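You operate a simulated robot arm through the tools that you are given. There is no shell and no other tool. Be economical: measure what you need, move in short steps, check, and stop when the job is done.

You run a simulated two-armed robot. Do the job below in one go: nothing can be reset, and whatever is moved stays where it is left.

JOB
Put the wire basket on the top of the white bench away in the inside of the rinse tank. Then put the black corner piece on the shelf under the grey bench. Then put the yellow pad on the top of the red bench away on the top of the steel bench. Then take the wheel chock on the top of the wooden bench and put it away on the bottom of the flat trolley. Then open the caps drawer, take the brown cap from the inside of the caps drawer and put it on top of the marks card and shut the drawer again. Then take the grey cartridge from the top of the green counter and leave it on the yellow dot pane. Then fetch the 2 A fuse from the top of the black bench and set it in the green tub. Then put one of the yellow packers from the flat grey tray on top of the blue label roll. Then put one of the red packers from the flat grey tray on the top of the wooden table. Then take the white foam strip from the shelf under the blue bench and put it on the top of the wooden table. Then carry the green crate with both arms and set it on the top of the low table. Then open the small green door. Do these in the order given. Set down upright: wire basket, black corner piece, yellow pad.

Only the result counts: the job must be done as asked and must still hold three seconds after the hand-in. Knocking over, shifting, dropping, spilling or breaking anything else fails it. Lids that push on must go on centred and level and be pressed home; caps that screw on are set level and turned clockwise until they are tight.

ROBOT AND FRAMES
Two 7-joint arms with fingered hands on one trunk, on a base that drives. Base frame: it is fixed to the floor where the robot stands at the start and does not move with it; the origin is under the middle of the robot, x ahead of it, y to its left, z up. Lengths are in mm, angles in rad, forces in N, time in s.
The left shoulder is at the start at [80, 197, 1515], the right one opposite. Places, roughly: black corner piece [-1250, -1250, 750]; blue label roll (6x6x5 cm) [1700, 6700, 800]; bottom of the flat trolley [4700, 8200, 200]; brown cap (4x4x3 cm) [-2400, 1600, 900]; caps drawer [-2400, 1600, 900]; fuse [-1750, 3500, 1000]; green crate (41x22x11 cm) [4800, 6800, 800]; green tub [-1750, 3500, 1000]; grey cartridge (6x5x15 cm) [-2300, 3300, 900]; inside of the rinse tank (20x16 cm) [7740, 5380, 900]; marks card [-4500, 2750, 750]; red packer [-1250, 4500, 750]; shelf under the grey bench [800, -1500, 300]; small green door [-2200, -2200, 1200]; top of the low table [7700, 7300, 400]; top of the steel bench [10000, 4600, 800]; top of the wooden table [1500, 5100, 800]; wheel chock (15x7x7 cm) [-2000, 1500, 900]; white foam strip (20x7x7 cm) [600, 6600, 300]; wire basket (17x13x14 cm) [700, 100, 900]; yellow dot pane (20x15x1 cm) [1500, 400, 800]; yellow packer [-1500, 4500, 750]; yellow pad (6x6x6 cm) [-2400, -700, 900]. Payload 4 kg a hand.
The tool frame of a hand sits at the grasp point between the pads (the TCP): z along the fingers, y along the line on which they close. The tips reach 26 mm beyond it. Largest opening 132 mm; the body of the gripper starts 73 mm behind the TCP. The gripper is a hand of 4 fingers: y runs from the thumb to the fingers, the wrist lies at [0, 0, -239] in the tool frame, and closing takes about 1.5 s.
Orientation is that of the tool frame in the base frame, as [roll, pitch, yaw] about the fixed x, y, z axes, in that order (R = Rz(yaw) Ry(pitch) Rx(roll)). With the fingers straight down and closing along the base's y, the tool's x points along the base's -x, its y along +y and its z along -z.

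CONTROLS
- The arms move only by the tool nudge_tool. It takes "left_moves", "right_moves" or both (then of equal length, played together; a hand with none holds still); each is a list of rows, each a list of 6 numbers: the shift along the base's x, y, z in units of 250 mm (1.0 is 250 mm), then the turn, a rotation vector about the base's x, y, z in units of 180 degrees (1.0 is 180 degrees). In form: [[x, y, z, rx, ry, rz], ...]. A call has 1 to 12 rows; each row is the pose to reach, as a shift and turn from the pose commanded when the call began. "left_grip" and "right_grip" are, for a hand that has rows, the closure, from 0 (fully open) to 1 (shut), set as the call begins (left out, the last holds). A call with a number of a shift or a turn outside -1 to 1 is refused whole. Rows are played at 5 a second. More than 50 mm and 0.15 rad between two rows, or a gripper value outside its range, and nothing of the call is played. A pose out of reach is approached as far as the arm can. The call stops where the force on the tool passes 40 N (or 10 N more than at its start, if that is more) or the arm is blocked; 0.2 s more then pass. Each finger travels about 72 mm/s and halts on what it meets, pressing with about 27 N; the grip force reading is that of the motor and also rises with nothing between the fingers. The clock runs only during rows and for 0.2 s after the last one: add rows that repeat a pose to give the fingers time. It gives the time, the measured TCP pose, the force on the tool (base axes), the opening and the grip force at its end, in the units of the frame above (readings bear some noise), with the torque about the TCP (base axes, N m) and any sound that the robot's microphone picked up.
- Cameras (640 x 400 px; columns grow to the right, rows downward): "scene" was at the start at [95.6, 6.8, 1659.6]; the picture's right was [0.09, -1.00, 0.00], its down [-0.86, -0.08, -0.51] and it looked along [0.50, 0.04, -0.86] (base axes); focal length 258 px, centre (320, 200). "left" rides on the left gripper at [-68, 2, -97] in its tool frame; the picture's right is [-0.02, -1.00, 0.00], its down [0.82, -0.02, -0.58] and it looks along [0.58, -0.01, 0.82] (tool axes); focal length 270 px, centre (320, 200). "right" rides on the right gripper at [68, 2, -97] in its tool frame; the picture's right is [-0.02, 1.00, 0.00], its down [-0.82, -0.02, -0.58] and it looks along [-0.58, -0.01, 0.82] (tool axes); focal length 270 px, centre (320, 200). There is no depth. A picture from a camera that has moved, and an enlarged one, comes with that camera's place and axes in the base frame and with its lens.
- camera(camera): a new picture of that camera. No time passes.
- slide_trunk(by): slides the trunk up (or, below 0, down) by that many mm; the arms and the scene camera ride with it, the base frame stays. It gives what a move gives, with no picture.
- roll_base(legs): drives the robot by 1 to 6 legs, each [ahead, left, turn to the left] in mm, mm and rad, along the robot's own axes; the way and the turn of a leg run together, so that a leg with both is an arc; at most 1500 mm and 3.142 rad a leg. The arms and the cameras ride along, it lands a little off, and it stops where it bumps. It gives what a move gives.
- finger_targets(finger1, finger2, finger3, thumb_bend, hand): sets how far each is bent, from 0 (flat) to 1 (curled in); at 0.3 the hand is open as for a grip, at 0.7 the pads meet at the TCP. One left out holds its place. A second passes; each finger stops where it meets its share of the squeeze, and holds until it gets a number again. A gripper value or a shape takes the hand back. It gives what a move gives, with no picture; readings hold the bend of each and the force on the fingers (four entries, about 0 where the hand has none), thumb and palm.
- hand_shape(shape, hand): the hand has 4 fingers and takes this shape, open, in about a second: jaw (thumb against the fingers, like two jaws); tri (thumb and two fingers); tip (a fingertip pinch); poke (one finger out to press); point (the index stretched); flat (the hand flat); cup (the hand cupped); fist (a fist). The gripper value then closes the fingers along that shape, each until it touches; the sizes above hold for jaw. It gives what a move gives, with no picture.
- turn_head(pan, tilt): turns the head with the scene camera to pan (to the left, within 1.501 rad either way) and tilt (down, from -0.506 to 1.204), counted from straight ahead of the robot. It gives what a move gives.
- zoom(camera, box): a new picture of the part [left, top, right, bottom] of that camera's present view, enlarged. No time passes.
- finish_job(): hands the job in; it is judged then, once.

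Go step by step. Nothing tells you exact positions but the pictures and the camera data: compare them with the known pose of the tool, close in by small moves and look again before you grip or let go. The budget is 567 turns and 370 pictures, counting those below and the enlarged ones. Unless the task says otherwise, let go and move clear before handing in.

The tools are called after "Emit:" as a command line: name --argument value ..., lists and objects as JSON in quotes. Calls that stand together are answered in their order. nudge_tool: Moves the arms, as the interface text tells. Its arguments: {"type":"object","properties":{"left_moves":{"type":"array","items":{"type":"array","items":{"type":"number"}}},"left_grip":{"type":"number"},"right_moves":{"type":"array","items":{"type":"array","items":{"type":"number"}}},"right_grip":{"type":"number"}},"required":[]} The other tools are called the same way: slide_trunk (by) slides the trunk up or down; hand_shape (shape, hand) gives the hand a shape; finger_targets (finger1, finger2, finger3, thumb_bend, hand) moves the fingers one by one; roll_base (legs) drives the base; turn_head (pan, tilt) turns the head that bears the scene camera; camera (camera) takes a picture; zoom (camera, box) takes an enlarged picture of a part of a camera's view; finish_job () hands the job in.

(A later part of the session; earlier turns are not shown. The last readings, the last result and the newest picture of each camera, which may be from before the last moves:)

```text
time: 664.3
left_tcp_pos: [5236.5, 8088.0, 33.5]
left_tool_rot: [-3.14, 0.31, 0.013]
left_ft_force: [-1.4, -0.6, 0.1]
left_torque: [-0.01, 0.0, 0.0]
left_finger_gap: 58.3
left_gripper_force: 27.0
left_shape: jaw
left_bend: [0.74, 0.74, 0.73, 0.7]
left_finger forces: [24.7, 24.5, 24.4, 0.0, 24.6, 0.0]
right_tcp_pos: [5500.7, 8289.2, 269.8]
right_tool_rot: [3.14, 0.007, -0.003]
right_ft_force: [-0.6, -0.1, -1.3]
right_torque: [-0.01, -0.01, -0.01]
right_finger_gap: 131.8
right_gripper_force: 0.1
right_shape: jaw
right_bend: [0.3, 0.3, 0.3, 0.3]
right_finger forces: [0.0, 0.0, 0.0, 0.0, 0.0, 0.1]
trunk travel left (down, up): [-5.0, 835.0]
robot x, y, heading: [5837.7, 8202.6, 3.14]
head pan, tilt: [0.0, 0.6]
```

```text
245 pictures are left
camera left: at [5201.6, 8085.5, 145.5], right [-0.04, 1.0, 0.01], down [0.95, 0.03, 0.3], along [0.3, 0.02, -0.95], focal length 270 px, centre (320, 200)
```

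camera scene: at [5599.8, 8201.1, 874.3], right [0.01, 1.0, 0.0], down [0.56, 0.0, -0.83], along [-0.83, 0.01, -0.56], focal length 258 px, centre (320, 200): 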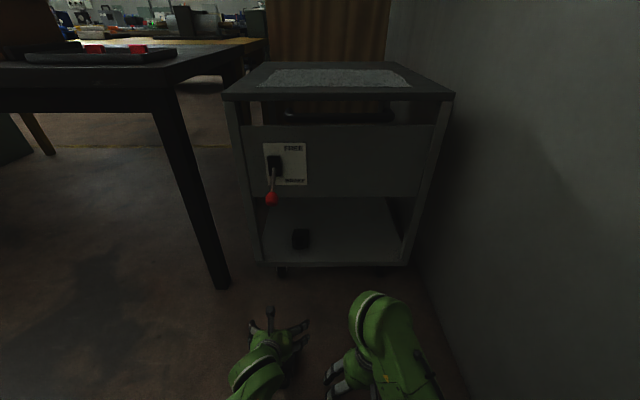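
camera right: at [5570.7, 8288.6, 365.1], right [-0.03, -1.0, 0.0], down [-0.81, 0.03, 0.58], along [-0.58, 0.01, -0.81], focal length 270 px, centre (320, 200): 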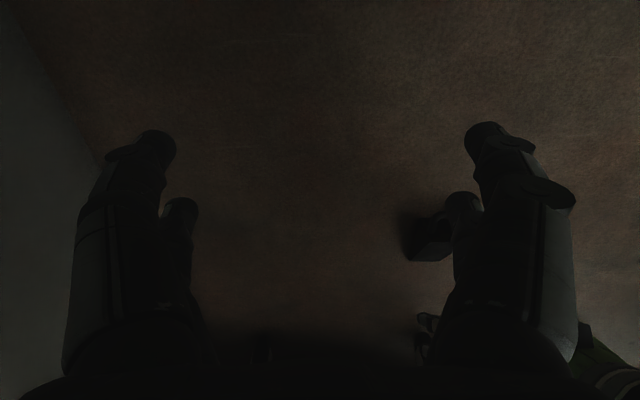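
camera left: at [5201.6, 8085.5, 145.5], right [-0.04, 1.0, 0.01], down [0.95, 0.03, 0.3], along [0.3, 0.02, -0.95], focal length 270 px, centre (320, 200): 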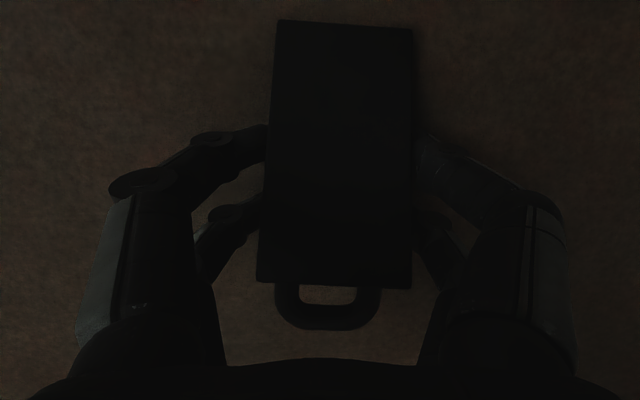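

Gripped again. I lift, tilt to about 34°, shift the base right 200 mm, and check against the trolley opening.

Emit:
nudge_tool --left_moves '[[0, 0, 0.15, 0, 0, 0], [0, 0, 0.3, 0, 0, 0], [0, 0, 0.5, 0, 0.02, 0], [0, 0, 0.7, 0, 0.045, 0], [0, 0, 0.85, 0, 0.07, 0], [0, 0, 0.92, 0, 0.09, 0]]'

Emit:
roll_base --legs '[[0, -210, 0]]'

Emit:
turn_head --pan 0 --tilt 0.45

Emit:
camera --camera "scene"

```text
time: 665.7
left_tcp_pos: [5237.7, 8087.2, 268.4]
left_tool_rot: [-3.135, 0.593, 0.014]
left_ft_force: [-0.2, 0.5, -2.8]
left_torque: [-0.02, -0.05, 0.01]
left_finger_gap: 58.2
left_gripper_force: 26.8
left_shape: jaw
left_bend: [0.74, 0.74, 0.73, 0.7]
left_finger forces: [24.7, 24.5, 24.5, 0.1, 24.7, 0.0]
right_tcp_pos: [5500.5, 8288.4, 270.0]
right_tool_rot: [3.138, 0.007, -0.002]
right_ft_force: [-0.1, 0.8, -0.4]
right_torque: [0.01, -0.03, -0.03]
right_finger_gap: 132.2
right_gripper_force: 0.0
right_shape: jaw
right_bend: [0.3, 0.3, 0.3, 0.3]
right_finger forces: [0.0, 0.1, 0.0, 0.0, 0.0, 0.0]
trunk travel left (down, up): [-5.0, 835.0]
robot x, y, heading: [5835.1, 8199.9, 3.141]
head pan, tilt: [0.0, 0.6]
```

```text
time: 667.0
left_tcp_pos: [5234.1, 8206.4, 266.7]
left_tool_rot: [-3.126, 0.589, 0.019]
left_ft_force: [-1.4, -0.3, -3.5]
left_torque: [-0.03, -0.01, 0.01]
left_finger_gap: 58.2
left_gripper_force: 27.2
left_shape: jaw
left_bend: [0.74, 0.74, 0.73, 0.7]
left_finger forces: [25.2, 24.9, 25.1, 0.0, 25.2, 0.0]
right_tcp_pos: [5487.6, 8415.5, 279.2]
right_tool_rot: [3.139, 0.032, -0.04]
right_ft_force: [-1.2, -0.4, 0.3]
right_torque: [-0.01, 0.04, 0.0]
right_finger_gap: 132.0
right_gripper_force: 0.0
right_shape: jaw
right_bend: [0.3, 0.3, 0.3, 0.3]
right_finger forces: [0.0, 0.0, 0.1, 0.0, 0.1, 0.0]
trunk travel left (down, up): [-5.0, 835.0]
robot x, y, heading: [5832.9, 8321.7, 3.134]
head pan, tilt: [0.0, 0.6]
stopped in leg 1: the robot was blocked; the commanded pose is now the measured one
```

```text
time: 667.7
left_tcp_pos: [5234.6, 8208.6, 265.4]
left_tool_rot: [-3.123, 0.59, 0.021]
left_ft_force: [0.0, 0.5, -2.7]
left_torque: [0.0, -0.03, -0.02]
left_finger_gap: 58.1
left_gripper_force: 26.9
left_shape: jaw
left_bend: [0.74, 0.74, 0.73, 0.7]
left_finger forces: [25.1, 25.0, 25.1, 0.1, 25.2, 0.1]
right_tcp_pos: [5486.8, 8415.3, 278.9]
right_tool_rot: [3.14, 0.034, -0.037]
right_ft_force: [0.5, -0.4, -0.7]
right_torque: [-0.02, 0.01, -0.02]
right_finger_gap: 132.1
right_gripper_force: 0.1
right_shape: jaw
right_bend: [0.3, 0.3, 0.3, 0.3]
right_finger forces: [0.0, 0.0, 0.0, 0.0, 0.0, 0.0]
trunk travel left (down, up): [-5.0, 835.0]
robot x, y, heading: [5832.3, 8320.3, 3.134]
head pan, tilt: [0.0, 0.45]
```

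```text
244 pictures are left
camera scene: at [5708.4, 8313.5, 887.6], right [0.01, 1.0, 0.01], down [0.44, 0.01, -0.9], along [-0.9, 0.01, -0.44], focal length 258 px, centre (320, 200)
```

scene: 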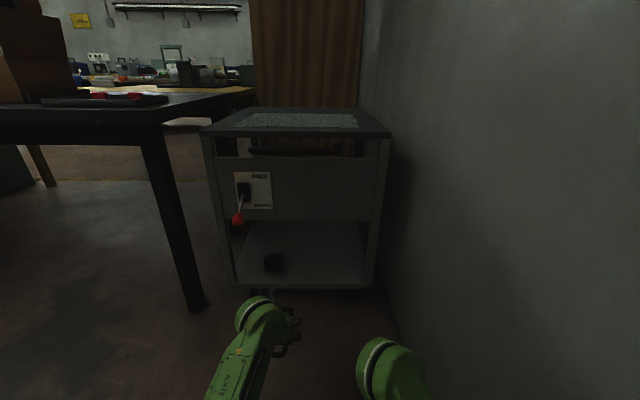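

The right arm touched the wall; I move back left 75 mm and instead shift the hand to y ≈ 8305.

Emit:
roll_base --legs '[[0, 75, 0]]'

Emit:
nudge_tool --left_moves '[[0, 0.18, 0, 0, 0, 0], [0, 0.36, 0, 0, 0, 0], [0, 0.54, 0, 0, 0, 0], [0, 0.66, 0, 0, 0, 0], [0, 0.66, 0, 0, 0, 0]]'

Emit:
camera --camera "scene"

```text
time: 668.7
left_tcp_pos: [5235.0, 8136.2, 267.6]
left_tool_rot: [-3.135, 0.594, 0.012]
left_ft_force: [0.8, 0.6, -3.8]
left_torque: [-0.01, -0.05, 0.03]
left_finger_gap: 58.2
left_gripper_force: 27.2
left_shape: jaw
left_bend: [0.74, 0.74, 0.73, 0.7]
left_finger forces: [25.1, 25.0, 25.1, 0.0, 25.2, 0.1]
right_tcp_pos: [5488.2, 8341.2, 278.4]
right_tool_rot: [3.129, 0.035, -0.038]
right_ft_force: [-0.1, -0.8, 0.4]
right_torque: [-0.01, -0.01, -0.03]
right_finger_gap: 131.7
right_gripper_force: 0.0
right_shape: jaw
right_bend: [0.3, 0.3, 0.3, 0.3]
right_finger forces: [0.1, 0.0, 0.0, 0.0, 0.1, 0.0]
trunk travel left (down, up): [-5.0, 835.0]
robot x, y, heading: [5837.3, 8246.2, 3.134]
head pan, tilt: [0.0, 0.45]
```

```text
time: 669.9
left_tcp_pos: [5236.2, 8300.6, 263.1]
left_tool_rot: [-3.136, 0.593, 0.013]
left_ft_force: [0.1, 0.7, -2.8]
left_torque: [-0.05, -0.06, -0.02]
left_finger_gap: 58.0
left_gripper_force: 26.7
left_shape: jaw
left_bend: [0.74, 0.74, 0.73, 0.7]
left_finger forces: [25.2, 24.9, 25.1, 0.0, 25.1, 0.0]
right_tcp_pos: [5487.0, 8342.3, 277.7]
right_tool_rot: [3.129, 0.036, -0.039]
right_ft_force: [-0.1, 0.0, 0.6]
right_torque: [-0.05, 0.01, -0.02]
right_finger_gap: 131.9
right_gripper_force: 0.0
right_shape: jaw
right_bend: [0.3, 0.3, 0.3, 0.3]
right_finger forces: [0.1, 0.0, 0.1, 0.0, 0.0, 0.0]
trunk travel left (down, up): [-5.0, 835.0]
robot x, y, heading: [5831.0, 8245.2, 3.133]
head pan, tilt: [0.0, 0.45]
```

```text
243 pictures are left
camera scene: at [5709.9, 8247.1, 887.8], right [0.01, 1.0, 0.0], down [0.44, 0.0, -0.9], along [-0.9, 0.01, -0.44], focal length 258 px, centre (320, 200)
```

scene: 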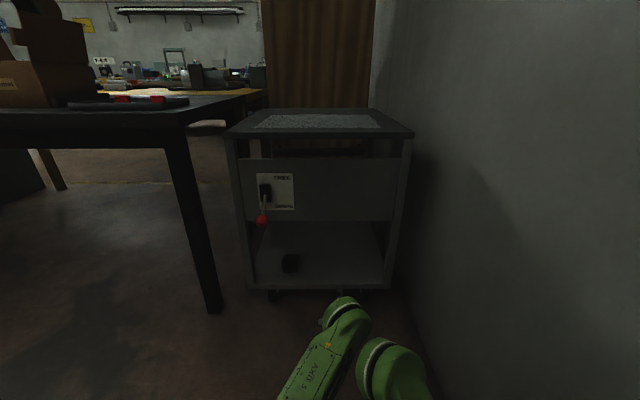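

Emit:
roll_base --legs '[[200, 0, 0]]'

Emit:
camera --camera "left"

Emit:
camera --camera "scene"

```text
time: 671.5
left_tcp_pos: [5046.2, 8302.3, 263.1]
left_tool_rot: [-3.135, 0.594, 0.012]
left_ft_force: [-0.9, -0.6, -3.1]
left_torque: [-0.03, -0.05, -0.04]
left_finger_gap: 58.1
left_gripper_force: 27.3
left_shape: jaw
left_bend: [0.74, 0.74, 0.73, 0.7]
left_finger forces: [25.3, 24.9, 25.1, 0.0, 25.2, 0.0]
right_tcp_pos: [5297.9, 8343.2, 278.3]
right_tool_rot: [3.131, 0.034, -0.037]
right_ft_force: [0.6, -0.1, -0.3]
right_torque: [0.0, -0.01, 0.03]
right_finger_gap: 131.8
right_gripper_force: 0.0
right_shape: jaw
right_bend: [0.3, 0.3, 0.3, 0.3]
right_finger forces: [0.1, 0.0, 0.0, 0.0, 0.0, 0.0]
trunk travel left (down, up): [-5.0, 835.0]
robot x, y, heading: [5640.6, 8247.9, 3.131]
head pan, tilt: [0.0, 0.45]
```

```text
242 pictures are left
camera left: at [5041.7, 8299.2, 380.8], right [-0.03, 1.0, 0.02], down [1.0, 0.03, 0.02], along [0.02, 0.02, -1.0], focal length 270 px, centre (320, 200)
```

left: 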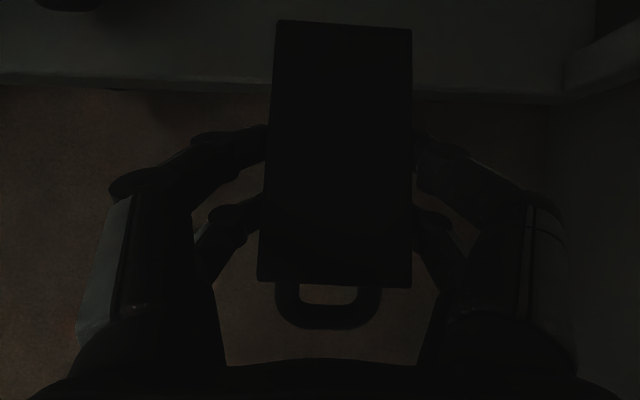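

```text
241 pictures are left
camera scene: at [5519.5, 8248.3, 887.8], right [0.01, 1.0, 0.0], down [0.44, 0.0, -0.9], along [-0.9, 0.01, -0.44], focal length 258 px, centre (320, 200)
```

scene: 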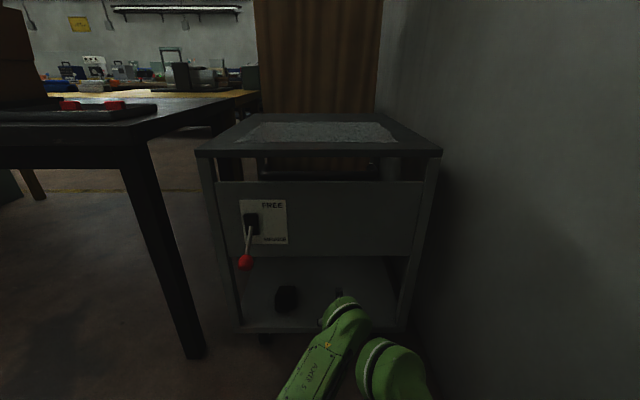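

The shelf lip is at x ≈ 4970. I go in another 115 mm.

Emit:
roll_base --legs '[[115, 0, 0]]'

Emit:
camera --camera "left"

Emit:
camera --camera "scene"

```text
time: 672.7
left_tcp_pos: [4926.5, 8300.2, 263.2]
left_tool_rot: [-3.136, 0.592, 0.014]
left_ft_force: [0.8, 0.3, -3.5]
left_torque: [-0.03, 0.0, 0.0]
left_finger_gap: 57.9
left_gripper_force: 27.7
left_shape: jaw
left_bend: [0.74, 0.74, 0.73, 0.7]
left_finger forces: [25.3, 24.9, 25.1, 0.0, 25.1, 0.0]
right_tcp_pos: [5180.4, 8343.5, 278.1]
right_tool_rot: [3.129, 0.036, -0.036]
right_ft_force: [-0.2, -0.3, 0.8]
right_torque: [0.02, -0.02, 0.04]
right_finger_gap: 132.0
right_gripper_force: 0.1
right_shape: jaw
right_bend: [0.3, 0.3, 0.3, 0.3]
right_finger forces: [0.1, 0.0, 0.0, 0.0, 0.0, 0.0]
trunk travel left (down, up): [-5.0, 835.0]
robot x, y, heading: [5527.6, 8247.8, 3.135]
head pan, tilt: [0.0, 0.45]
```

```text
240 pictures are left
camera left: at [4924.9, 8298.9, 380.5], right [-0.03, 1.0, 0.02], down [1.0, 0.03, 0.02], along [0.02, 0.02, -1.0], focal length 270 px, centre (320, 200)
```

left: 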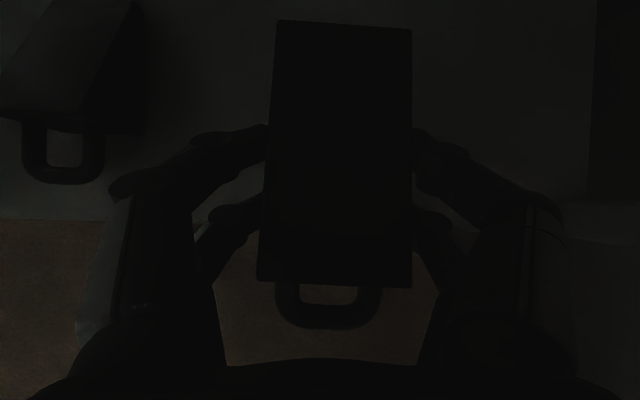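

```text
239 pictures are left
camera scene: at [5402.7, 8248.7, 887.8], right [0.0, 1.0, 0.0], down [0.44, 0.0, -0.9], along [-0.9, 0.0, -0.44], focal length 258 px, centre (320, 200)
```

scene: 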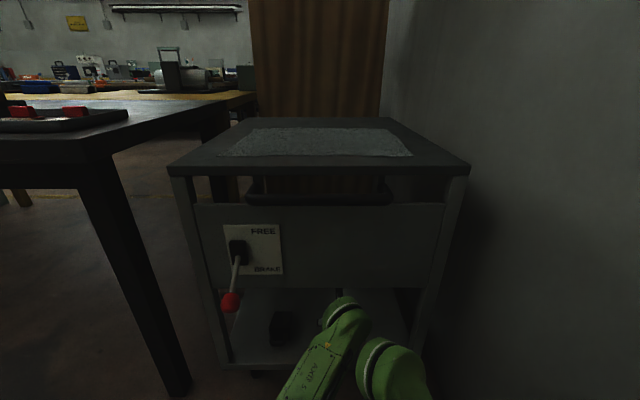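

Emit:
nudge_tool --left_moves '[[-0.06, 0, -0.02, 0, 0, 0], [-0.12, 0, -0.06, 0, 0, 0], [-0.12, 0, -0.1, 0, 0, 0], [-0.12, 0, -0.12, 0, 0, 0]]'

Emit:
nudge_tool --left_moves '[[0, 0, -0.012, 0, 0, 0], [0, 0, -0.024, 0, 0, 0], [0, 0, -0.036, 0, 0, 0]]'

```text
time: 673.7
left_tcp_pos: [4898.4, 8300.2, 231.8]
left_tool_rot: [-3.137, 0.594, 0.014]
left_ft_force: [0.4, 0.7, -3.1]
left_torque: [-0.04, -0.05, 0.0]
left_finger_gap: 58.1
left_gripper_force: 26.8
left_shape: jaw
left_bend: [0.74, 0.74, 0.73, 0.7]
left_finger forces: [25.2, 24.9, 25.1, 0.0, 25.0, 0.0]
right_tcp_pos: [5180.7, 8343.5, 278.2]
right_tool_rot: [3.129, 0.036, -0.036]
right_ft_force: [-0.1, -0.1, -0.2]
right_torque: [-0.03, 0.0, -0.03]
right_finger_gap: 131.8
right_gripper_force: 0.1
right_shape: jaw
right_bend: [0.3, 0.3, 0.3, 0.3]
right_finger forces: [0.1, 0.0, 0.1, 0.0, 0.0, 0.1]
trunk travel left (down, up): [-5.0, 835.0]
robot x, y, heading: [5530.9, 8247.8, 3.135]
head pan, tilt: [0.0, 0.45]
```

```text
time: 674.5
left_tcp_pos: [4899.6, 8300.5, 223.8]
left_tool_rot: [-3.135, 0.593, 0.015]
left_ft_force: [0.2, -0.2, -2.6]
left_torque: [-0.02, -0.07, 0.0]
left_finger_gap: 58.4
left_gripper_force: 27.4
left_shape: jaw
left_bend: [0.74, 0.74, 0.73, 0.7]
left_finger forces: [25.2, 24.9, 25.1, 0.0, 25.1, 0.1]
right_tcp_pos: [5179.3, 8343.3, 277.4]
right_tool_rot: [3.13, 0.035, -0.036]
right_ft_force: [-0.3, 0.3, 0.2]
right_torque: [0.01, -0.01, -0.02]
right_finger_gap: 131.8
right_gripper_force: 0.1
right_shape: jaw
right_bend: [0.3, 0.3, 0.3, 0.3]
right_finger forces: [0.0, 0.1, 0.0, 0.0, 0.0, 0.0]
trunk travel left (down, up): [-5.0, 835.0]
robot x, y, heading: [5524.5, 8248.1, 3.138]
head pan, tilt: [0.0, 0.45]
```

Emit:
nudge_tool --left_moves '[[0, 0, -0.016, 0, 0, 0], [0, 0, -0.032, 0, 0, 0], [0, 0, -0.048, 0, 0, 0], [0, 0, -0.06, 0, 0, 0]]'

```text
time: 675.5
left_tcp_pos: [4897.0, 8300.7, 208.4]
left_tool_rot: [-3.137, 0.594, 0.013]
left_ft_force: [0.0, 0.1, -2.1]
left_torque: [-0.05, -0.05, 0.01]
left_finger_gap: 58.3
left_gripper_force: 27.0
left_shape: jaw
left_bend: [0.74, 0.74, 0.73, 0.7]
left_finger forces: [25.2, 24.9, 25.1, 0.0, 25.2, 0.1]
right_tcp_pos: [5181.0, 8343.0, 277.6]
right_tool_rot: [3.13, 0.036, -0.036]
right_ft_force: [0.7, 0.9, -0.2]
right_torque: [-0.01, -0.01, 0.02]
right_finger_gap: 132.0
right_gripper_force: 0.2
right_shape: jaw
right_bend: [0.3, 0.3, 0.3, 0.3]
right_finger forces: [0.0, 0.1, 0.0, 0.0, 0.0, 0.0]
trunk travel left (down, up): [-5.0, 835.0]
robot x, y, heading: [5526.4, 8252.6, 3.136]
head pan, tilt: [0.0, 0.45]
```

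Emit:
nudge_tool --left_moves '[[0, 0, -0.016, 0, 0, 0], [0, 0, -0.032, 0, 0, 0], [0, 0, -0.048, 0, 0, 0], [0, 0, -0.06, 0, 0, 0]]'

Emit:
camera --camera "left"

```text
time: 676.5
left_tcp_pos: [4896.5, 8302.1, 198.3]
left_tool_rot: [-3.132, 0.599, 0.015]
left_ft_force: [0.4, -2.3, 10.1]
left_torque: [0.2, -0.3, -0.04]
left_finger_gap: 58.2
left_gripper_force: 26.4
left_shape: jaw
left_bend: [0.73, 0.74, 0.73, 0.7]
left_finger forces: [25.8, 27.6, 27.7, 0.1, 24.6, 0.0]
right_tcp_pos: [5182.1, 8342.8, 279.1]
right_tool_rot: [3.128, 0.039, -0.039]
right_ft_force: [0.1, 0.8, 0.3]
right_torque: [0.02, -0.04, -0.03]
right_finger_gap: 132.2
right_gripper_force: 0.0
right_shape: jaw
right_bend: [0.3, 0.3, 0.3, 0.3]
right_finger forces: [0.0, 0.0, 0.0, 0.0, 0.1, 0.0]
trunk travel left (down, up): [-5.0, 835.0]
robot x, y, heading: [5523.7, 8246.9, 3.144]
head pan, tilt: [0.0, 0.45]
```

```text
238 pictures are left
camera left: at [4894.7, 8299.2, 315.3], right [-0.03, 1.0, 0.02], down [1.0, 0.03, 0.02], along [0.02, 0.02, -1.0], focal length 270 px, centre (320, 200)
```

left: 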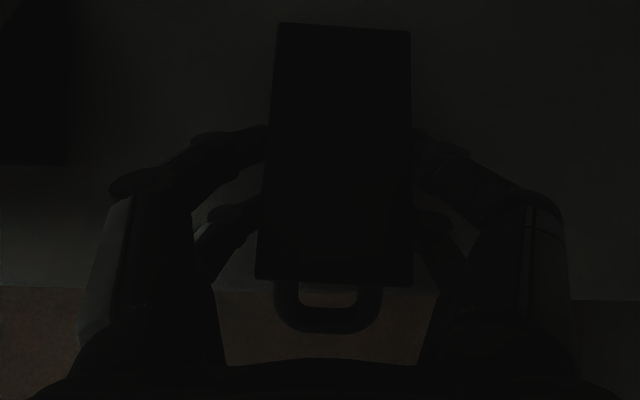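

Contact with the shelf (thick edge at x ≈ 4915, well inside). I release and see how it settles.

Emit:
nudge_tool --left_moves '[[0, 0, 0.008, 0, 0, 0], [0, 0, 0.008, 0, 0, 0], [0, 0, 0.008, 0, 0, 0], [0, 0, 0.008, 0, 0, 0], [0, 0, 0.008, 0, 0, 0], [0, 0, 0.008, 0, 0, 0]]' --left_grip 0

Emit:
camera --camera "left"

```text
time: 677.9
left_tcp_pos: [4897.9, 8301.1, 196.3]
left_tool_rot: [-3.136, 0.593, 0.014]
left_ft_force: [0.0, 0.2, -0.3]
left_torque: [0.01, -0.02, 0.01]
left_finger_gap: 132.2
left_gripper_force: 0.1
left_shape: jaw
left_bend: [0.3, 0.3, 0.3, 0.3]
left_finger forces: [0.1, 0.0, 0.0, 0.0, 0.0, 0.1]
right_tcp_pos: [5180.3, 8343.6, 278.3]
right_tool_rot: [3.128, 0.035, -0.038]
right_ft_force: [0.3, 0.8, -0.4]
right_torque: [-0.01, 0.02, -0.02]
right_finger_gap: 131.7
right_gripper_force: 0.1
right_shape: jaw
right_bend: [0.3, 0.3, 0.3, 0.3]
right_finger forces: [0.0, 0.0, 0.0, 0.0, 0.0, 0.1]
trunk travel left (down, up): [-5.0, 835.0]
robot x, y, heading: [5522.3, 8247.6, 3.137]
head pan, tilt: [0.0, 0.45]
```

```text
237 pictures are left
camera left: at [4894.9, 8299.0, 313.5], right [-0.03, 1.0, 0.02], down [1.0, 0.03, 0.02], along [0.02, 0.02, -1.0], focal length 270 px, centre (320, 200)
```

left: 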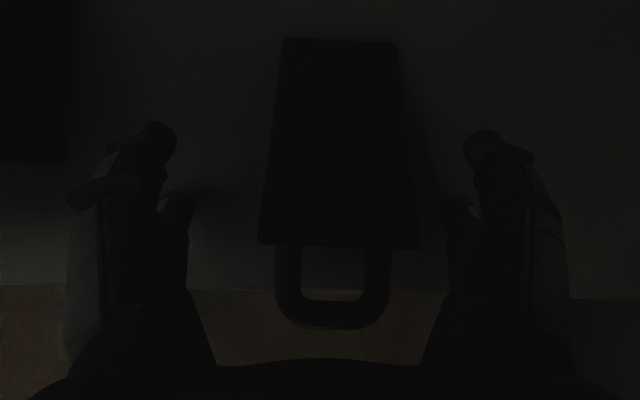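

The chock settled flat on the trolley's bottom shelf. I rise slightly, back out, restore the hand and trunk.

Emit:
nudge_tool --left_moves '[[0.02, 0, 0.05, 0, 0, 0], [0.05, 0, 0.08, 0, 0, 0]]'

Emit:
roll_base --legs '[[-420, 0, 0]]'

Emit:
camera --camera "scene"

```text
time: 678.5
left_tcp_pos: [4910.3, 8300.0, 215.7]
left_tool_rot: [-3.136, 0.593, 0.014]
left_ft_force: [-0.9, -0.6, -0.8]
left_torque: [0.0, 0.02, -0.01]
left_finger_gap: 132.0
left_gripper_force: 0.1
left_shape: jaw
left_bend: [0.3, 0.3, 0.3, 0.3]
left_finger forces: [0.1, 0.1, 0.0, 0.0, 0.0, 0.1]
right_tcp_pos: [5180.2, 8343.8, 279.3]
right_tool_rot: [3.129, 0.037, -0.036]
right_ft_force: [0.6, -0.6, -0.6]
right_torque: [-0.01, 0.0, 0.01]
right_finger_gap: 131.9
right_gripper_force: 0.2
right_shape: jaw
right_bend: [0.3, 0.3, 0.3, 0.3]
right_finger forces: [0.1, 0.0, 0.1, 0.0, 0.1, 0.0]
trunk travel left (down, up): [-5.0, 835.0]
robot x, y, heading: [5526.0, 8248.3, 3.136]
head pan, tilt: [0.0, 0.45]
```

```text
time: 681.1
left_tcp_pos: [5327.9, 8303.5, 216.3]
left_tool_rot: [-3.134, 0.593, 0.003]
left_ft_force: [-0.6, 0.4, 0.6]
left_torque: [-0.04, -0.02, 0.01]
left_finger_gap: 131.6
left_gripper_force: 0.2
left_shape: jaw
left_bend: [0.3, 0.3, 0.3, 0.3]
left_finger forces: [0.1, 0.0, 0.0, 0.1, 0.1, 0.1]
right_tcp_pos: [5599.3, 8343.1, 279.0]
right_tool_rot: [3.131, 0.036, -0.048]
right_ft_force: [0.2, -0.6, 0.4]
right_torque: [0.04, -0.02, 0.01]
right_finger_gap: 132.0
right_gripper_force: 0.1
right_shape: jaw
right_bend: [0.3, 0.3, 0.3, 0.3]
right_finger forces: [0.0, 0.0, 0.1, 0.1, 0.0, 0.0]
trunk travel left (down, up): [-5.0, 835.0]
robot x, y, heading: [5939.6, 8241.3, 3.123]
head pan, tilt: [0.0, 0.45]
```

```text
236 pictures are left
camera scene: at [5820.2, 8245.6, 887.9], right [0.02, 1.0, 0.0], down [0.44, -0.01, -0.9], along [-0.9, 0.02, -0.44], focal length 258 px, centre (320, 200)
```

scene: 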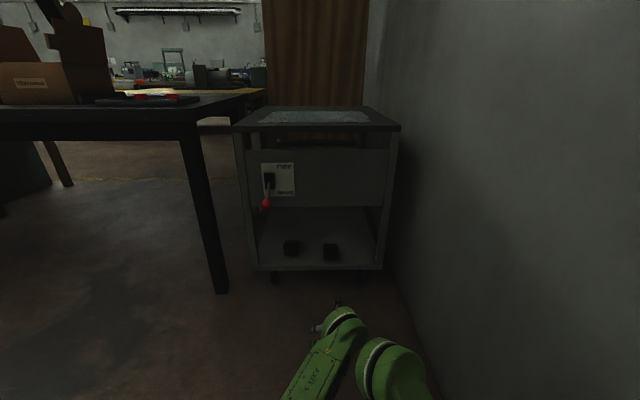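

Both chocks stand on the trolley shelf, job 4 done. I raise the trunk, bring the left hand upright again and drive back toward the caps drawer.

Emit:
slide_trunk --by 400

Emit:
slide_trunk --by 300

Emit:
nudge_tool --left_moves '[[0, 0, 0, 0, -0.045, 0], [0, -0.1, 0.05, 0, -0.09, 0], [0, -0.2, 0.1, 0, -0.14, 0], [0, -0.3, 0.15, 0, -0.187, 0], [0, -0.3, 0.2, 0, -0.187, 0]]'

Emit:
roll_base --legs '[[0, 0, -1.57], [0, 300, 0], [-1450, 0, 0], [-1450, 0, 0]]'

```text
time: 684.9
left_tcp_pos: [5327.1, 8303.6, 615.6]
left_tool_rot: [-3.134, 0.594, 0.001]
left_ft_force: [-1.3, -0.3, 0.5]
left_torque: [0.02, -0.01, 0.03]
left_finger_gap: 132.0
left_gripper_force: 0.1
left_shape: jaw
left_bend: [0.3, 0.3, 0.3, 0.3]
left_finger forces: [0.0, 0.0, 0.0, 0.0, 0.0, 0.1]
right_tcp_pos: [5599.6, 8343.8, 678.9]
right_tool_rot: [3.129, 0.035, -0.048]
right_ft_force: [-1.5, 0.5, -0.5]
right_torque: [0.0, 0.03, -0.02]
right_finger_gap: 132.0
right_gripper_force: 0.1
right_shape: jaw
right_bend: [0.3, 0.3, 0.3, 0.3]
right_finger forces: [0.1, 0.0, 0.1, 0.1, 0.1, 0.1]
trunk travel left (down, up): [-405.0, 435.0]
robot x, y, heading: [5941.5, 8245.3, 3.126]
head pan, tilt: [0.0, 0.45]
```

```text
time: 687.9
left_tcp_pos: [5327.8, 8302.0, 915.9]
left_tool_rot: [-3.133, 0.594, 0.003]
left_ft_force: [0.4, -0.1, -0.5]
left_torque: [0.0, 0.0, 0.01]
left_finger_gap: 132.0
left_gripper_force: 0.0
left_shape: jaw
left_bend: [0.3, 0.3, 0.3, 0.3]
left_finger forces: [0.0, 0.1, 0.0, 0.0, 0.1, 0.0]
right_tcp_pos: [5599.1, 8342.7, 978.6]
right_tool_rot: [3.13, 0.035, -0.046]
right_ft_force: [-0.1, -0.5, -0.2]
right_torque: [-0.04, -0.01, -0.02]
right_finger_gap: 132.0
right_gripper_force: 0.1
right_shape: jaw
right_bend: [0.3, 0.3, 0.3, 0.3]
right_finger forces: [0.0, 0.0, 0.0, 0.1, 0.0, 0.1]
trunk travel left (down, up): [-705.0, 135.0]
robot x, y, heading: [5940.8, 8244.5, 3.13]
head pan, tilt: [0.0, 0.45]
```

```text
refused: row 3 steps farther than a row can; nothing moved
```

```text
time: 689.9
left_tcp_pos: [5418.4, 8562.0, 915.2]
left_tool_rot: [3.111, 0.592, -0.477]
left_ft_force: [-0.7, -24.5, 7.4]
left_torque: [0.19, -0.01, 0.02]
left_finger_gap: 129.5
left_gripper_force: 0.1
left_shape: jaw
left_bend: [0.3, 0.3, 0.34, 0.39]
left_finger forces: [0.1, 0.0, 3.5, 0.1, 20.7, 0.0]
right_tcp_pos: [5684.8, 8484.8, 980.5]
right_tool_rot: [3.13, 0.039, -0.523]
right_ft_force: [1.0, 0.5, -0.4]
right_torque: [-0.03, -0.02, -0.02]
right_finger_gap: 131.9
right_gripper_force: 0.0
right_shape: jaw
right_bend: [0.3, 0.3, 0.3, 0.3]
right_finger forces: [0.1, 0.0, 0.0, 0.0, 0.1, 0.0]
trunk travel left (down, up): [-705.0, 135.0]
robot x, y, heading: [5947.9, 8240.8, 2.651]
head pan, tilt: [0.0, 0.45]
stopped in leg 1: the force on the tool passed its limit at 59 N (the readings are from after the stop); the commanded pose is now the measured one
```

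I swung the hand lightly into the wall; I turn back at once and instead strafe along the aisle facing -x.

Emit:
roll_base --legs '[[0, 0, 0.48], [0, 1200, 0]]'

Emit:
nudge_tool --left_moves '[[0, 0, 0, 0, -0.04, 0], [0, -0.08, 0.05, 0, -0.08, 0], [0, -0.16, 0.1, 0, -0.12, 0], [0, -0.24, 0.15, 0, -0.16, 0], [0, -0.3, 0.2, 0, -0.187, 0]]'

Emit:
roll_base --legs '[[0, 1400, 0], [0, 1000, 0]]'

```text
time: 697.4
left_tcp_pos: [5323.7, 7085.0, 913.8]
left_tool_rot: [3.118, 0.59, 0.011]
left_ft_force: [0.8, 0.5, 0.2]
left_torque: [0.02, -0.04, -0.01]
left_finger_gap: 131.6
left_gripper_force: 0.1
left_shape: jaw
left_bend: [0.3, 0.3, 0.3, 0.3]
left_finger forces: [0.0, 0.0, 0.0, 0.0, 0.0, 0.0]
right_tcp_pos: [5593.6, 7140.9, 978.5]
right_tool_rot: [3.127, 0.036, -0.034]
right_ft_force: [0.1, -0.3, -0.4]
right_torque: [-0.01, 0.0, -0.03]
right_finger_gap: 131.9
right_gripper_force: 0.1
right_shape: jaw
right_bend: [0.3, 0.3, 0.3, 0.3]
right_finger forces: [0.0, 0.0, 0.0, 0.0, 0.1, 0.1]
trunk travel left (down, up): [-705.0, 135.0]
robot x, y, heading: [5944.3, 7044.6, 3.135]
head pan, tilt: [0.0, 0.45]
```

```text
time: 698.6
left_tcp_pos: [5320.5, 7008.2, 964.6]
left_tool_rot: [3.113, 0.002, 0.01]
left_ft_force: [0.8, 0.6, -0.4]
left_torque: [-0.02, -0.03, 0.02]
left_finger_gap: 132.0
left_gripper_force: 0.1
left_shape: jaw
left_bend: [0.3, 0.3, 0.3, 0.3]
left_finger forces: [0.0, 0.1, 0.0, 0.0, 0.1, 0.0]
right_tcp_pos: [5593.8, 7138.3, 978.9]
right_tool_rot: [3.129, 0.035, -0.033]
right_ft_force: [0.1, -0.1, -0.7]
right_torque: [-0.03, 0.03, 0.03]
right_finger_gap: 132.1
right_gripper_force: 0.0
right_shape: jaw
right_bend: [0.3, 0.3, 0.3, 0.3]
right_finger forces: [0.0, 0.0, 0.1, 0.0, 0.0, 0.1]
trunk travel left (down, up): [-705.0, 135.0]
robot x, y, heading: [5941.3, 7044.9, 3.138]
head pan, tilt: [0.0, 0.45]
```

```text
time: 710.2
left_tcp_pos: [5257.0, 4664.9, 963.6]
left_tool_rot: [3.11, 0.002, -0.021]
left_ft_force: [1.2, 0.0, 0.2]
left_torque: [-0.02, 0.01, -0.01]
left_finger_gap: 132.0
left_gripper_force: 0.1
left_shape: jaw
left_bend: [0.3, 0.3, 0.3, 0.3]
left_finger forces: [0.1, 0.1, 0.0, 0.0, 0.0, 0.0]
right_tcp_pos: [5533.6, 4786.2, 977.5]
right_tool_rot: [3.128, 0.036, -0.063]
right_ft_force: [-0.4, -0.7, 0.4]
right_torque: [0.0, -0.02, -0.03]
right_finger_gap: 131.9
right_gripper_force: 0.0
right_shape: jaw
right_bend: [0.3, 0.3, 0.3, 0.3]
right_finger forces: [0.1, 0.0, 0.0, 0.0, 0.1, 0.0]
trunk travel left (down, up): [-705.0, 135.0]
robot x, y, heading: [5878.3, 4678.8, 3.106]
head pan, tilt: [0.0, 0.45]
```

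Emit:
roll_base --legs '[[0, 1280, 0], [1250, 0, 0.03], [1200, 0, 0], [200, 500, 0], [800, 500, 0]]'

```text
time: 735.4
left_tcp_pos: [1695.8, 2645.9, 964.3]
left_tool_rot: [3.11, 0.004, -0.073]
left_ft_force: [0.4, -0.2, -0.8]
left_torque: [0.02, 0.01, 0.03]
left_finger_gap: 131.9
left_gripper_force: 0.0
left_shape: jaw
left_bend: [0.3, 0.3, 0.3, 0.3]
left_finger forces: [0.0, 0.0, 0.0, 0.0, 0.0, 0.1]
right_tcp_pos: [1977.5, 2751.5, 978.7]
right_tool_rot: [3.129, 0.037, -0.117]
right_ft_force: [0.2, 0.1, -0.5]
right_torque: [-0.01, 0.01, -0.01]
right_finger_gap: 131.8
right_gripper_force: 0.1
right_shape: jaw
right_bend: [0.3, 0.3, 0.3, 0.3]
right_finger forces: [0.0, 0.0, 0.0, 0.0, 0.0, 0.0]
trunk travel left (down, up): [-705.0, 135.0]
robot x, y, heading: [2313.0, 2629.7, 3.057]
head pan, tilt: [0.0, 0.45]
```

Emit:
roll_base --legs '[[0, 250, 0.08], [1450, 0, 0], [1450, 0, 0], [1450, 0, 0], [1150, 0, 0]]'

```text
time: 763.4
left_tcp_pos: [-3883.1, 2259.9, 964.2]
left_tool_rot: [3.111, 0.003, 0.007]
left_ft_force: [0.1, 0.6, -0.2]
left_torque: [0.01, -0.02, 0.0]
left_finger_gap: 131.9
left_gripper_force: 0.1
left_shape: jaw
left_bend: [0.3, 0.3, 0.3, 0.3]
left_finger forces: [0.0, 0.0, 0.0, 0.0, 0.0, 0.0]
right_tcp_pos: [-3609.3, 2389.1, 979.2]
right_tool_rot: [3.129, 0.036, -0.036]
right_ft_force: [-0.3, 0.5, 0.3]
right_torque: [-0.01, -0.01, -0.02]
right_finger_gap: 131.9
right_gripper_force: 0.1
right_shape: jaw
right_bend: [0.3, 0.3, 0.3, 0.3]
right_finger forces: [0.0, 0.0, 0.1, 0.1, 0.1, 0.0]
trunk travel left (down, up): [-705.0, 135.0]
robot x, y, heading: [-3261.3, 2295.8, 3.145]
head pan, tilt: [0.0, 0.45]
```

While here I look toward the marks card (pan right), then turn to face the drawer cabinet.

Emit:
turn_head --pan -0.2 --tilt 0.45

Emit:
camera --camera "scene"

Emit:
roll_base --legs '[[-50, 300, 0], [0, 0, 3.14]]'

Emit:
turn_head --pan -0.4 --tilt 0.5

Emit:
camera --camera "scene"

```text
time: 764.1
left_tcp_pos: [-3882.4, 2260.7, 965.3]
left_tool_rot: [3.112, 0.003, 0.007]
left_ft_force: [0.0, 0.1, 0.7]
left_torque: [0.01, -0.01, -0.02]
left_finger_gap: 132.1
left_gripper_force: 0.0
left_shape: jaw
left_bend: [0.3, 0.3, 0.3, 0.3]
left_finger forces: [0.0, 0.0, 0.0, 0.0, 0.1, 0.1]
right_tcp_pos: [-3610.6, 2390.8, 978.0]
right_tool_rot: [3.13, 0.035, -0.034]
right_ft_force: [-0.6, -0.8, 1.0]
right_torque: [0.0, 0.0, 0.01]
right_finger_gap: 132.0
right_gripper_force: 0.0
right_shape: jaw
right_bend: [0.3, 0.3, 0.3, 0.3]
right_finger forces: [0.1, 0.0, 0.1, 0.0, 0.1, 0.0]
trunk travel left (down, up): [-705.0, 135.0]
robot x, y, heading: [-3265.3, 2293.0, 3.139]
head pan, tilt: [-0.201, 0.45]
```

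```text
235 pictures are left
camera scene: at [-3386.0, 2313.1, 1587.9], right [0.2, 0.98, 0.0], down [0.43, -0.09, -0.9], along [-0.88, 0.18, -0.44], focal length 258 px, centre (320, 200)
```

scene: 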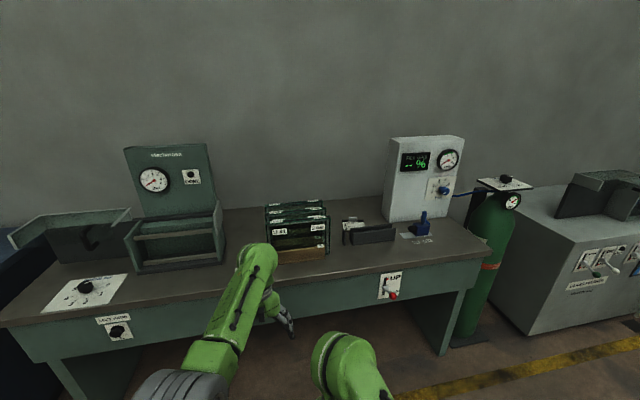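

```text
time: 773.6
left_tcp_pos: [-2598.6, 2056.7, 965.2]
left_tool_rot: [3.11, 0.001, -3.093]
left_ft_force: [-1.0, 0.1, 0.5]
left_torque: [0.02, 0.0, 0.01]
left_finger_gap: 131.9
left_gripper_force: 0.1
left_shape: jaw
left_bend: [0.3, 0.3, 0.3, 0.3]
left_finger forces: [0.0, 0.0, 0.1, 0.1, 0.0, 0.1]
right_tcp_pos: [-2865.0, 1914.5, 979.4]
right_tool_rot: [3.127, 0.033, -3.131]
right_ft_force: [-0.3, 0.3, -0.4]
right_torque: [-0.01, 0.02, 0.0]
right_finger_gap: 132.1
right_gripper_force: 0.2
right_shape: jaw
right_bend: [0.3, 0.3, 0.3, 0.3]
right_finger forces: [0.1, 0.0, 0.0, 0.1, 0.0, 0.1]
trunk travel left (down, up): [-705.0, 135.0]
robot x, y, heading: [-3215.7, 1997.4, 0.041]
head pan, tilt: [-0.201, 0.45]
```

```text
time: 774.4
left_tcp_pos: [-2599.5, 2057.2, 964.1]
left_tool_rot: [3.112, 0.002, -3.092]
left_ft_force: [0.5, 0.3, 0.0]
left_torque: [0.02, 0.01, 0.02]
left_finger_gap: 132.1
left_gripper_force: 0.1
left_shape: jaw
left_bend: [0.3, 0.3, 0.3, 0.3]
left_finger forces: [0.0, 0.0, 0.0, 0.0, 0.1, 0.0]
right_tcp_pos: [-2866.4, 1914.7, 979.1]
right_tool_rot: [3.13, 0.034, -3.134]
right_ft_force: [0.0, -0.1, -0.1]
right_torque: [-0.01, 0.0, -0.01]
right_finger_gap: 131.6
right_gripper_force: 0.1
right_shape: jaw
right_bend: [0.3, 0.3, 0.3, 0.3]
right_finger forces: [0.0, 0.0, 0.1, 0.0, 0.0, 0.0]
trunk travel left (down, up): [-705.0, 135.0]
robot x, y, heading: [-3215.9, 2001.1, 0.042]
head pan, tilt: [-0.4, 0.499]
```

```text
234 pictures are left
camera scene: at [-3101.3, 1966.1, 1583.4], right [-0.35, -0.94, 0.0], down [-0.45, 0.17, -0.88], along [0.82, -0.31, -0.48], focal length 258 px, centre (320, 200)
```

scene: 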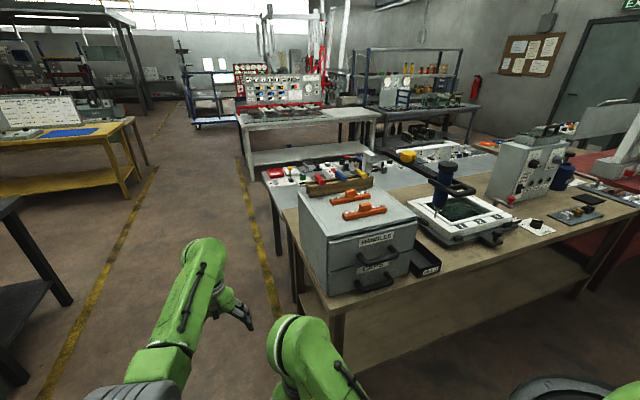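

The cabinet's lower drawer is "CAPS" with a bar handle. I zoom on it.

Emit:
zoom --camera "scene" --box '[320, 220, 440, 310]'

```text
4.44 times, centred on (380, 265) of scene
camera zoom: at [-3101.3, 1966.1, 1583.4], right [-0.35, -0.94, 0.0], down [-0.45, 0.17, -0.88], along [0.82, -0.31, -0.48], focal length 1148 px, centre (53, -89)
```

zoom: 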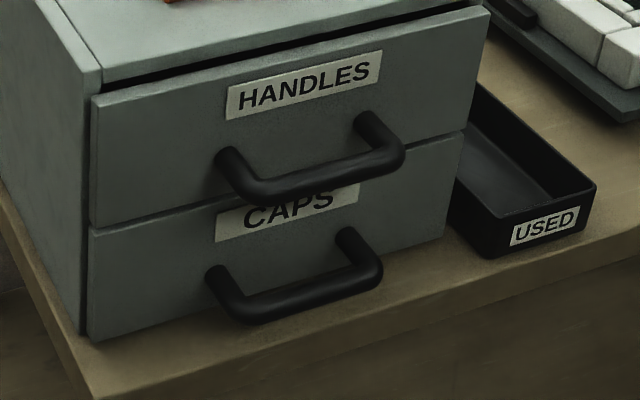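

Handle centre ≈ [-2567, 1563, 900]. I'll pull it with the right hand held horizontal (closing vertically) and keep the left for the cap. First I back up, strafe in front of it and start turning the right hand.

Emit:
roll_base --legs '[[-200, 0, 0], [0, -430, -0.042]]'

Emit:
nudge_tool --right_moves '[[0, 0, 0, -0.0275, -0.0275, 0.0275], [0, 0, 0, -0.055, -0.055, 0.055], [0, 0, 0, -0.0825, -0.0825, 0.0825], [0, 0, 0, -0.11, -0.11, 0.11], [0, 0, 0, -0.1375, -0.1375, 0.1375], [0, 0, 0, -0.165, -0.165, 0.165], [0, 0, 0, -0.1925, -0.1925, 0.1925]]'

```text
time: 778.1
left_tcp_pos: [-2786.5, 1609.1, 963.6]
left_tool_rot: [3.112, 0.002, -3.128]
left_ft_force: [-0.4, 0.1, -0.1]
left_torque: [-0.01, 0.01, 0.02]
left_finger_gap: 131.9
left_gripper_force: 0.0
left_shape: jaw
left_bend: [0.3, 0.3, 0.3, 0.3]
left_finger forces: [0.0, 0.0, 0.0, 0.0, 0.0, 0.0]
right_tcp_pos: [-3058.4, 1479.5, 977.8]
right_tool_rot: [3.132, 0.035, 3.111]
right_ft_force: [-0.4, -0.2, 0.3]
right_torque: [0.0, 0.0, -0.01]
right_finger_gap: 131.8
right_gripper_force: 0.1
right_shape: jaw
right_bend: [0.3, 0.3, 0.3, 0.3]
right_finger forces: [0.0, 0.0, 0.1, 0.0, 0.0, 0.0]
trunk travel left (down, up): [-705.0, 135.0]
robot x, y, heading: [-3400.3, 1570.7, 0.001]
head pan, tilt: [-0.4, 0.499]
```

```text
time: 779.7
left_tcp_pos: [-2786.2, 1607.3, 964.9]
left_tool_rot: [3.11, 0.0, -3.127]
left_ft_force: [0.2, 0.4, 0.1]
left_torque: [0.0, 0.03, -0.02]
left_finger_gap: 132.0
left_gripper_force: 0.1
left_shape: jaw
left_bend: [0.3, 0.3, 0.3, 0.3]
left_finger forces: [0.0, 0.0, 0.0, 0.1, 0.0, 0.2]
right_tcp_pos: [-3059.0, 1476.9, 980.0]
right_tool_rot: [-2.364, 0.389, -2.348]
right_ft_force: [0.2, -0.7, 0.1]
right_torque: [0.03, 0.02, -0.02]
right_finger_gap: 131.9
right_gripper_force: 0.0
right_shape: jaw
right_bend: [0.3, 0.3, 0.3, 0.3]
right_finger forces: [0.0, 0.0, 0.0, 0.0, 0.1, 0.0]
trunk travel left (down, up): [-705.0, 135.0]
robot x, y, heading: [-3406.8, 1570.0, 0.004]
head pan, tilt: [-0.4, 0.499]
```

Emit:
nudge_tool --right_moves '[[0.1, 0, 0, -0.0275, -0.0275, 0.0275], [0.2, 0, 0, -0.055, -0.055, 0.055], [0.3, 0, 0, -0.0825, -0.0825, 0.0825], [0.42, 0, 0, -0.11, -0.11, 0.11], [0.54, 0, 0, -0.1375, -0.1375, 0.1375], [0.66, 0, 0, -0.165, -0.165, 0.165], [0.78, 0, 0, -0.1925, -0.1925, 0.1925], [0.78, 0, 0, -0.1925, -0.1925, 0.1925]]'

Emit:
camera --camera "scene"

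Emit:
camera --camera "right"

```text
time: 781.5
left_tcp_pos: [-2786.9, 1607.0, 965.0]
left_tool_rot: [3.112, 0.002, -3.13]
left_ft_force: [-0.4, 0.9, 0.4]
left_torque: [0.0, 0.0, -0.02]
left_finger_gap: 131.7
left_gripper_force: 0.1
left_shape: jaw
left_bend: [0.3, 0.3, 0.3, 0.3]
left_finger forces: [0.1, 0.0, 0.0, 0.0, 0.1, 0.0]
right_tcp_pos: [-2862.4, 1477.6, 978.3]
right_tool_rot: [-1.583, 0.029, -1.535]
right_ft_force: [0.5, -0.2, 0.6]
right_torque: [0.03, -0.02, 0.02]
right_finger_gap: 132.2
right_gripper_force: 0.1
right_shape: jaw
right_bend: [0.3, 0.3, 0.3, 0.3]
right_finger forces: [0.0, 0.0, 0.0, 0.0, 0.0, 0.1]
trunk travel left (down, up): [-705.0, 135.0]
robot x, y, heading: [-3403.1, 1568.1, 0.001]
head pan, tilt: [-0.4, 0.499]
```

```text
232 pictures are left
camera scene: at [-3291.8, 1536.5, 1583.4], right [-0.39, -0.92, 0.0], down [-0.44, 0.19, -0.88], along [0.81, -0.34, -0.48], focal length 258 px, centre (320, 200)
```

scene: 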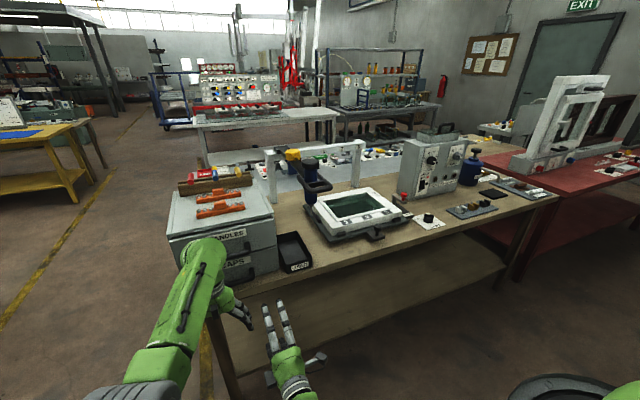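

```text
231 pictures are left
camera right: at [-2956.5, 1407.2, 975.8], right [-0.01, 0.05, -1.0], down [-0.61, 0.79, 0.05], along [0.8, 0.61, 0.02], focal length 270 px, centre (320, 200)
```

right: 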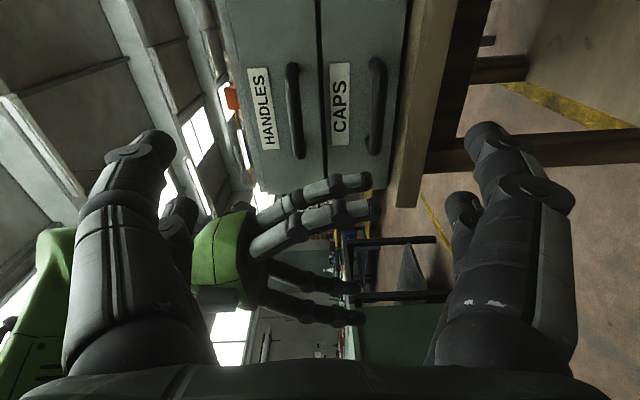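

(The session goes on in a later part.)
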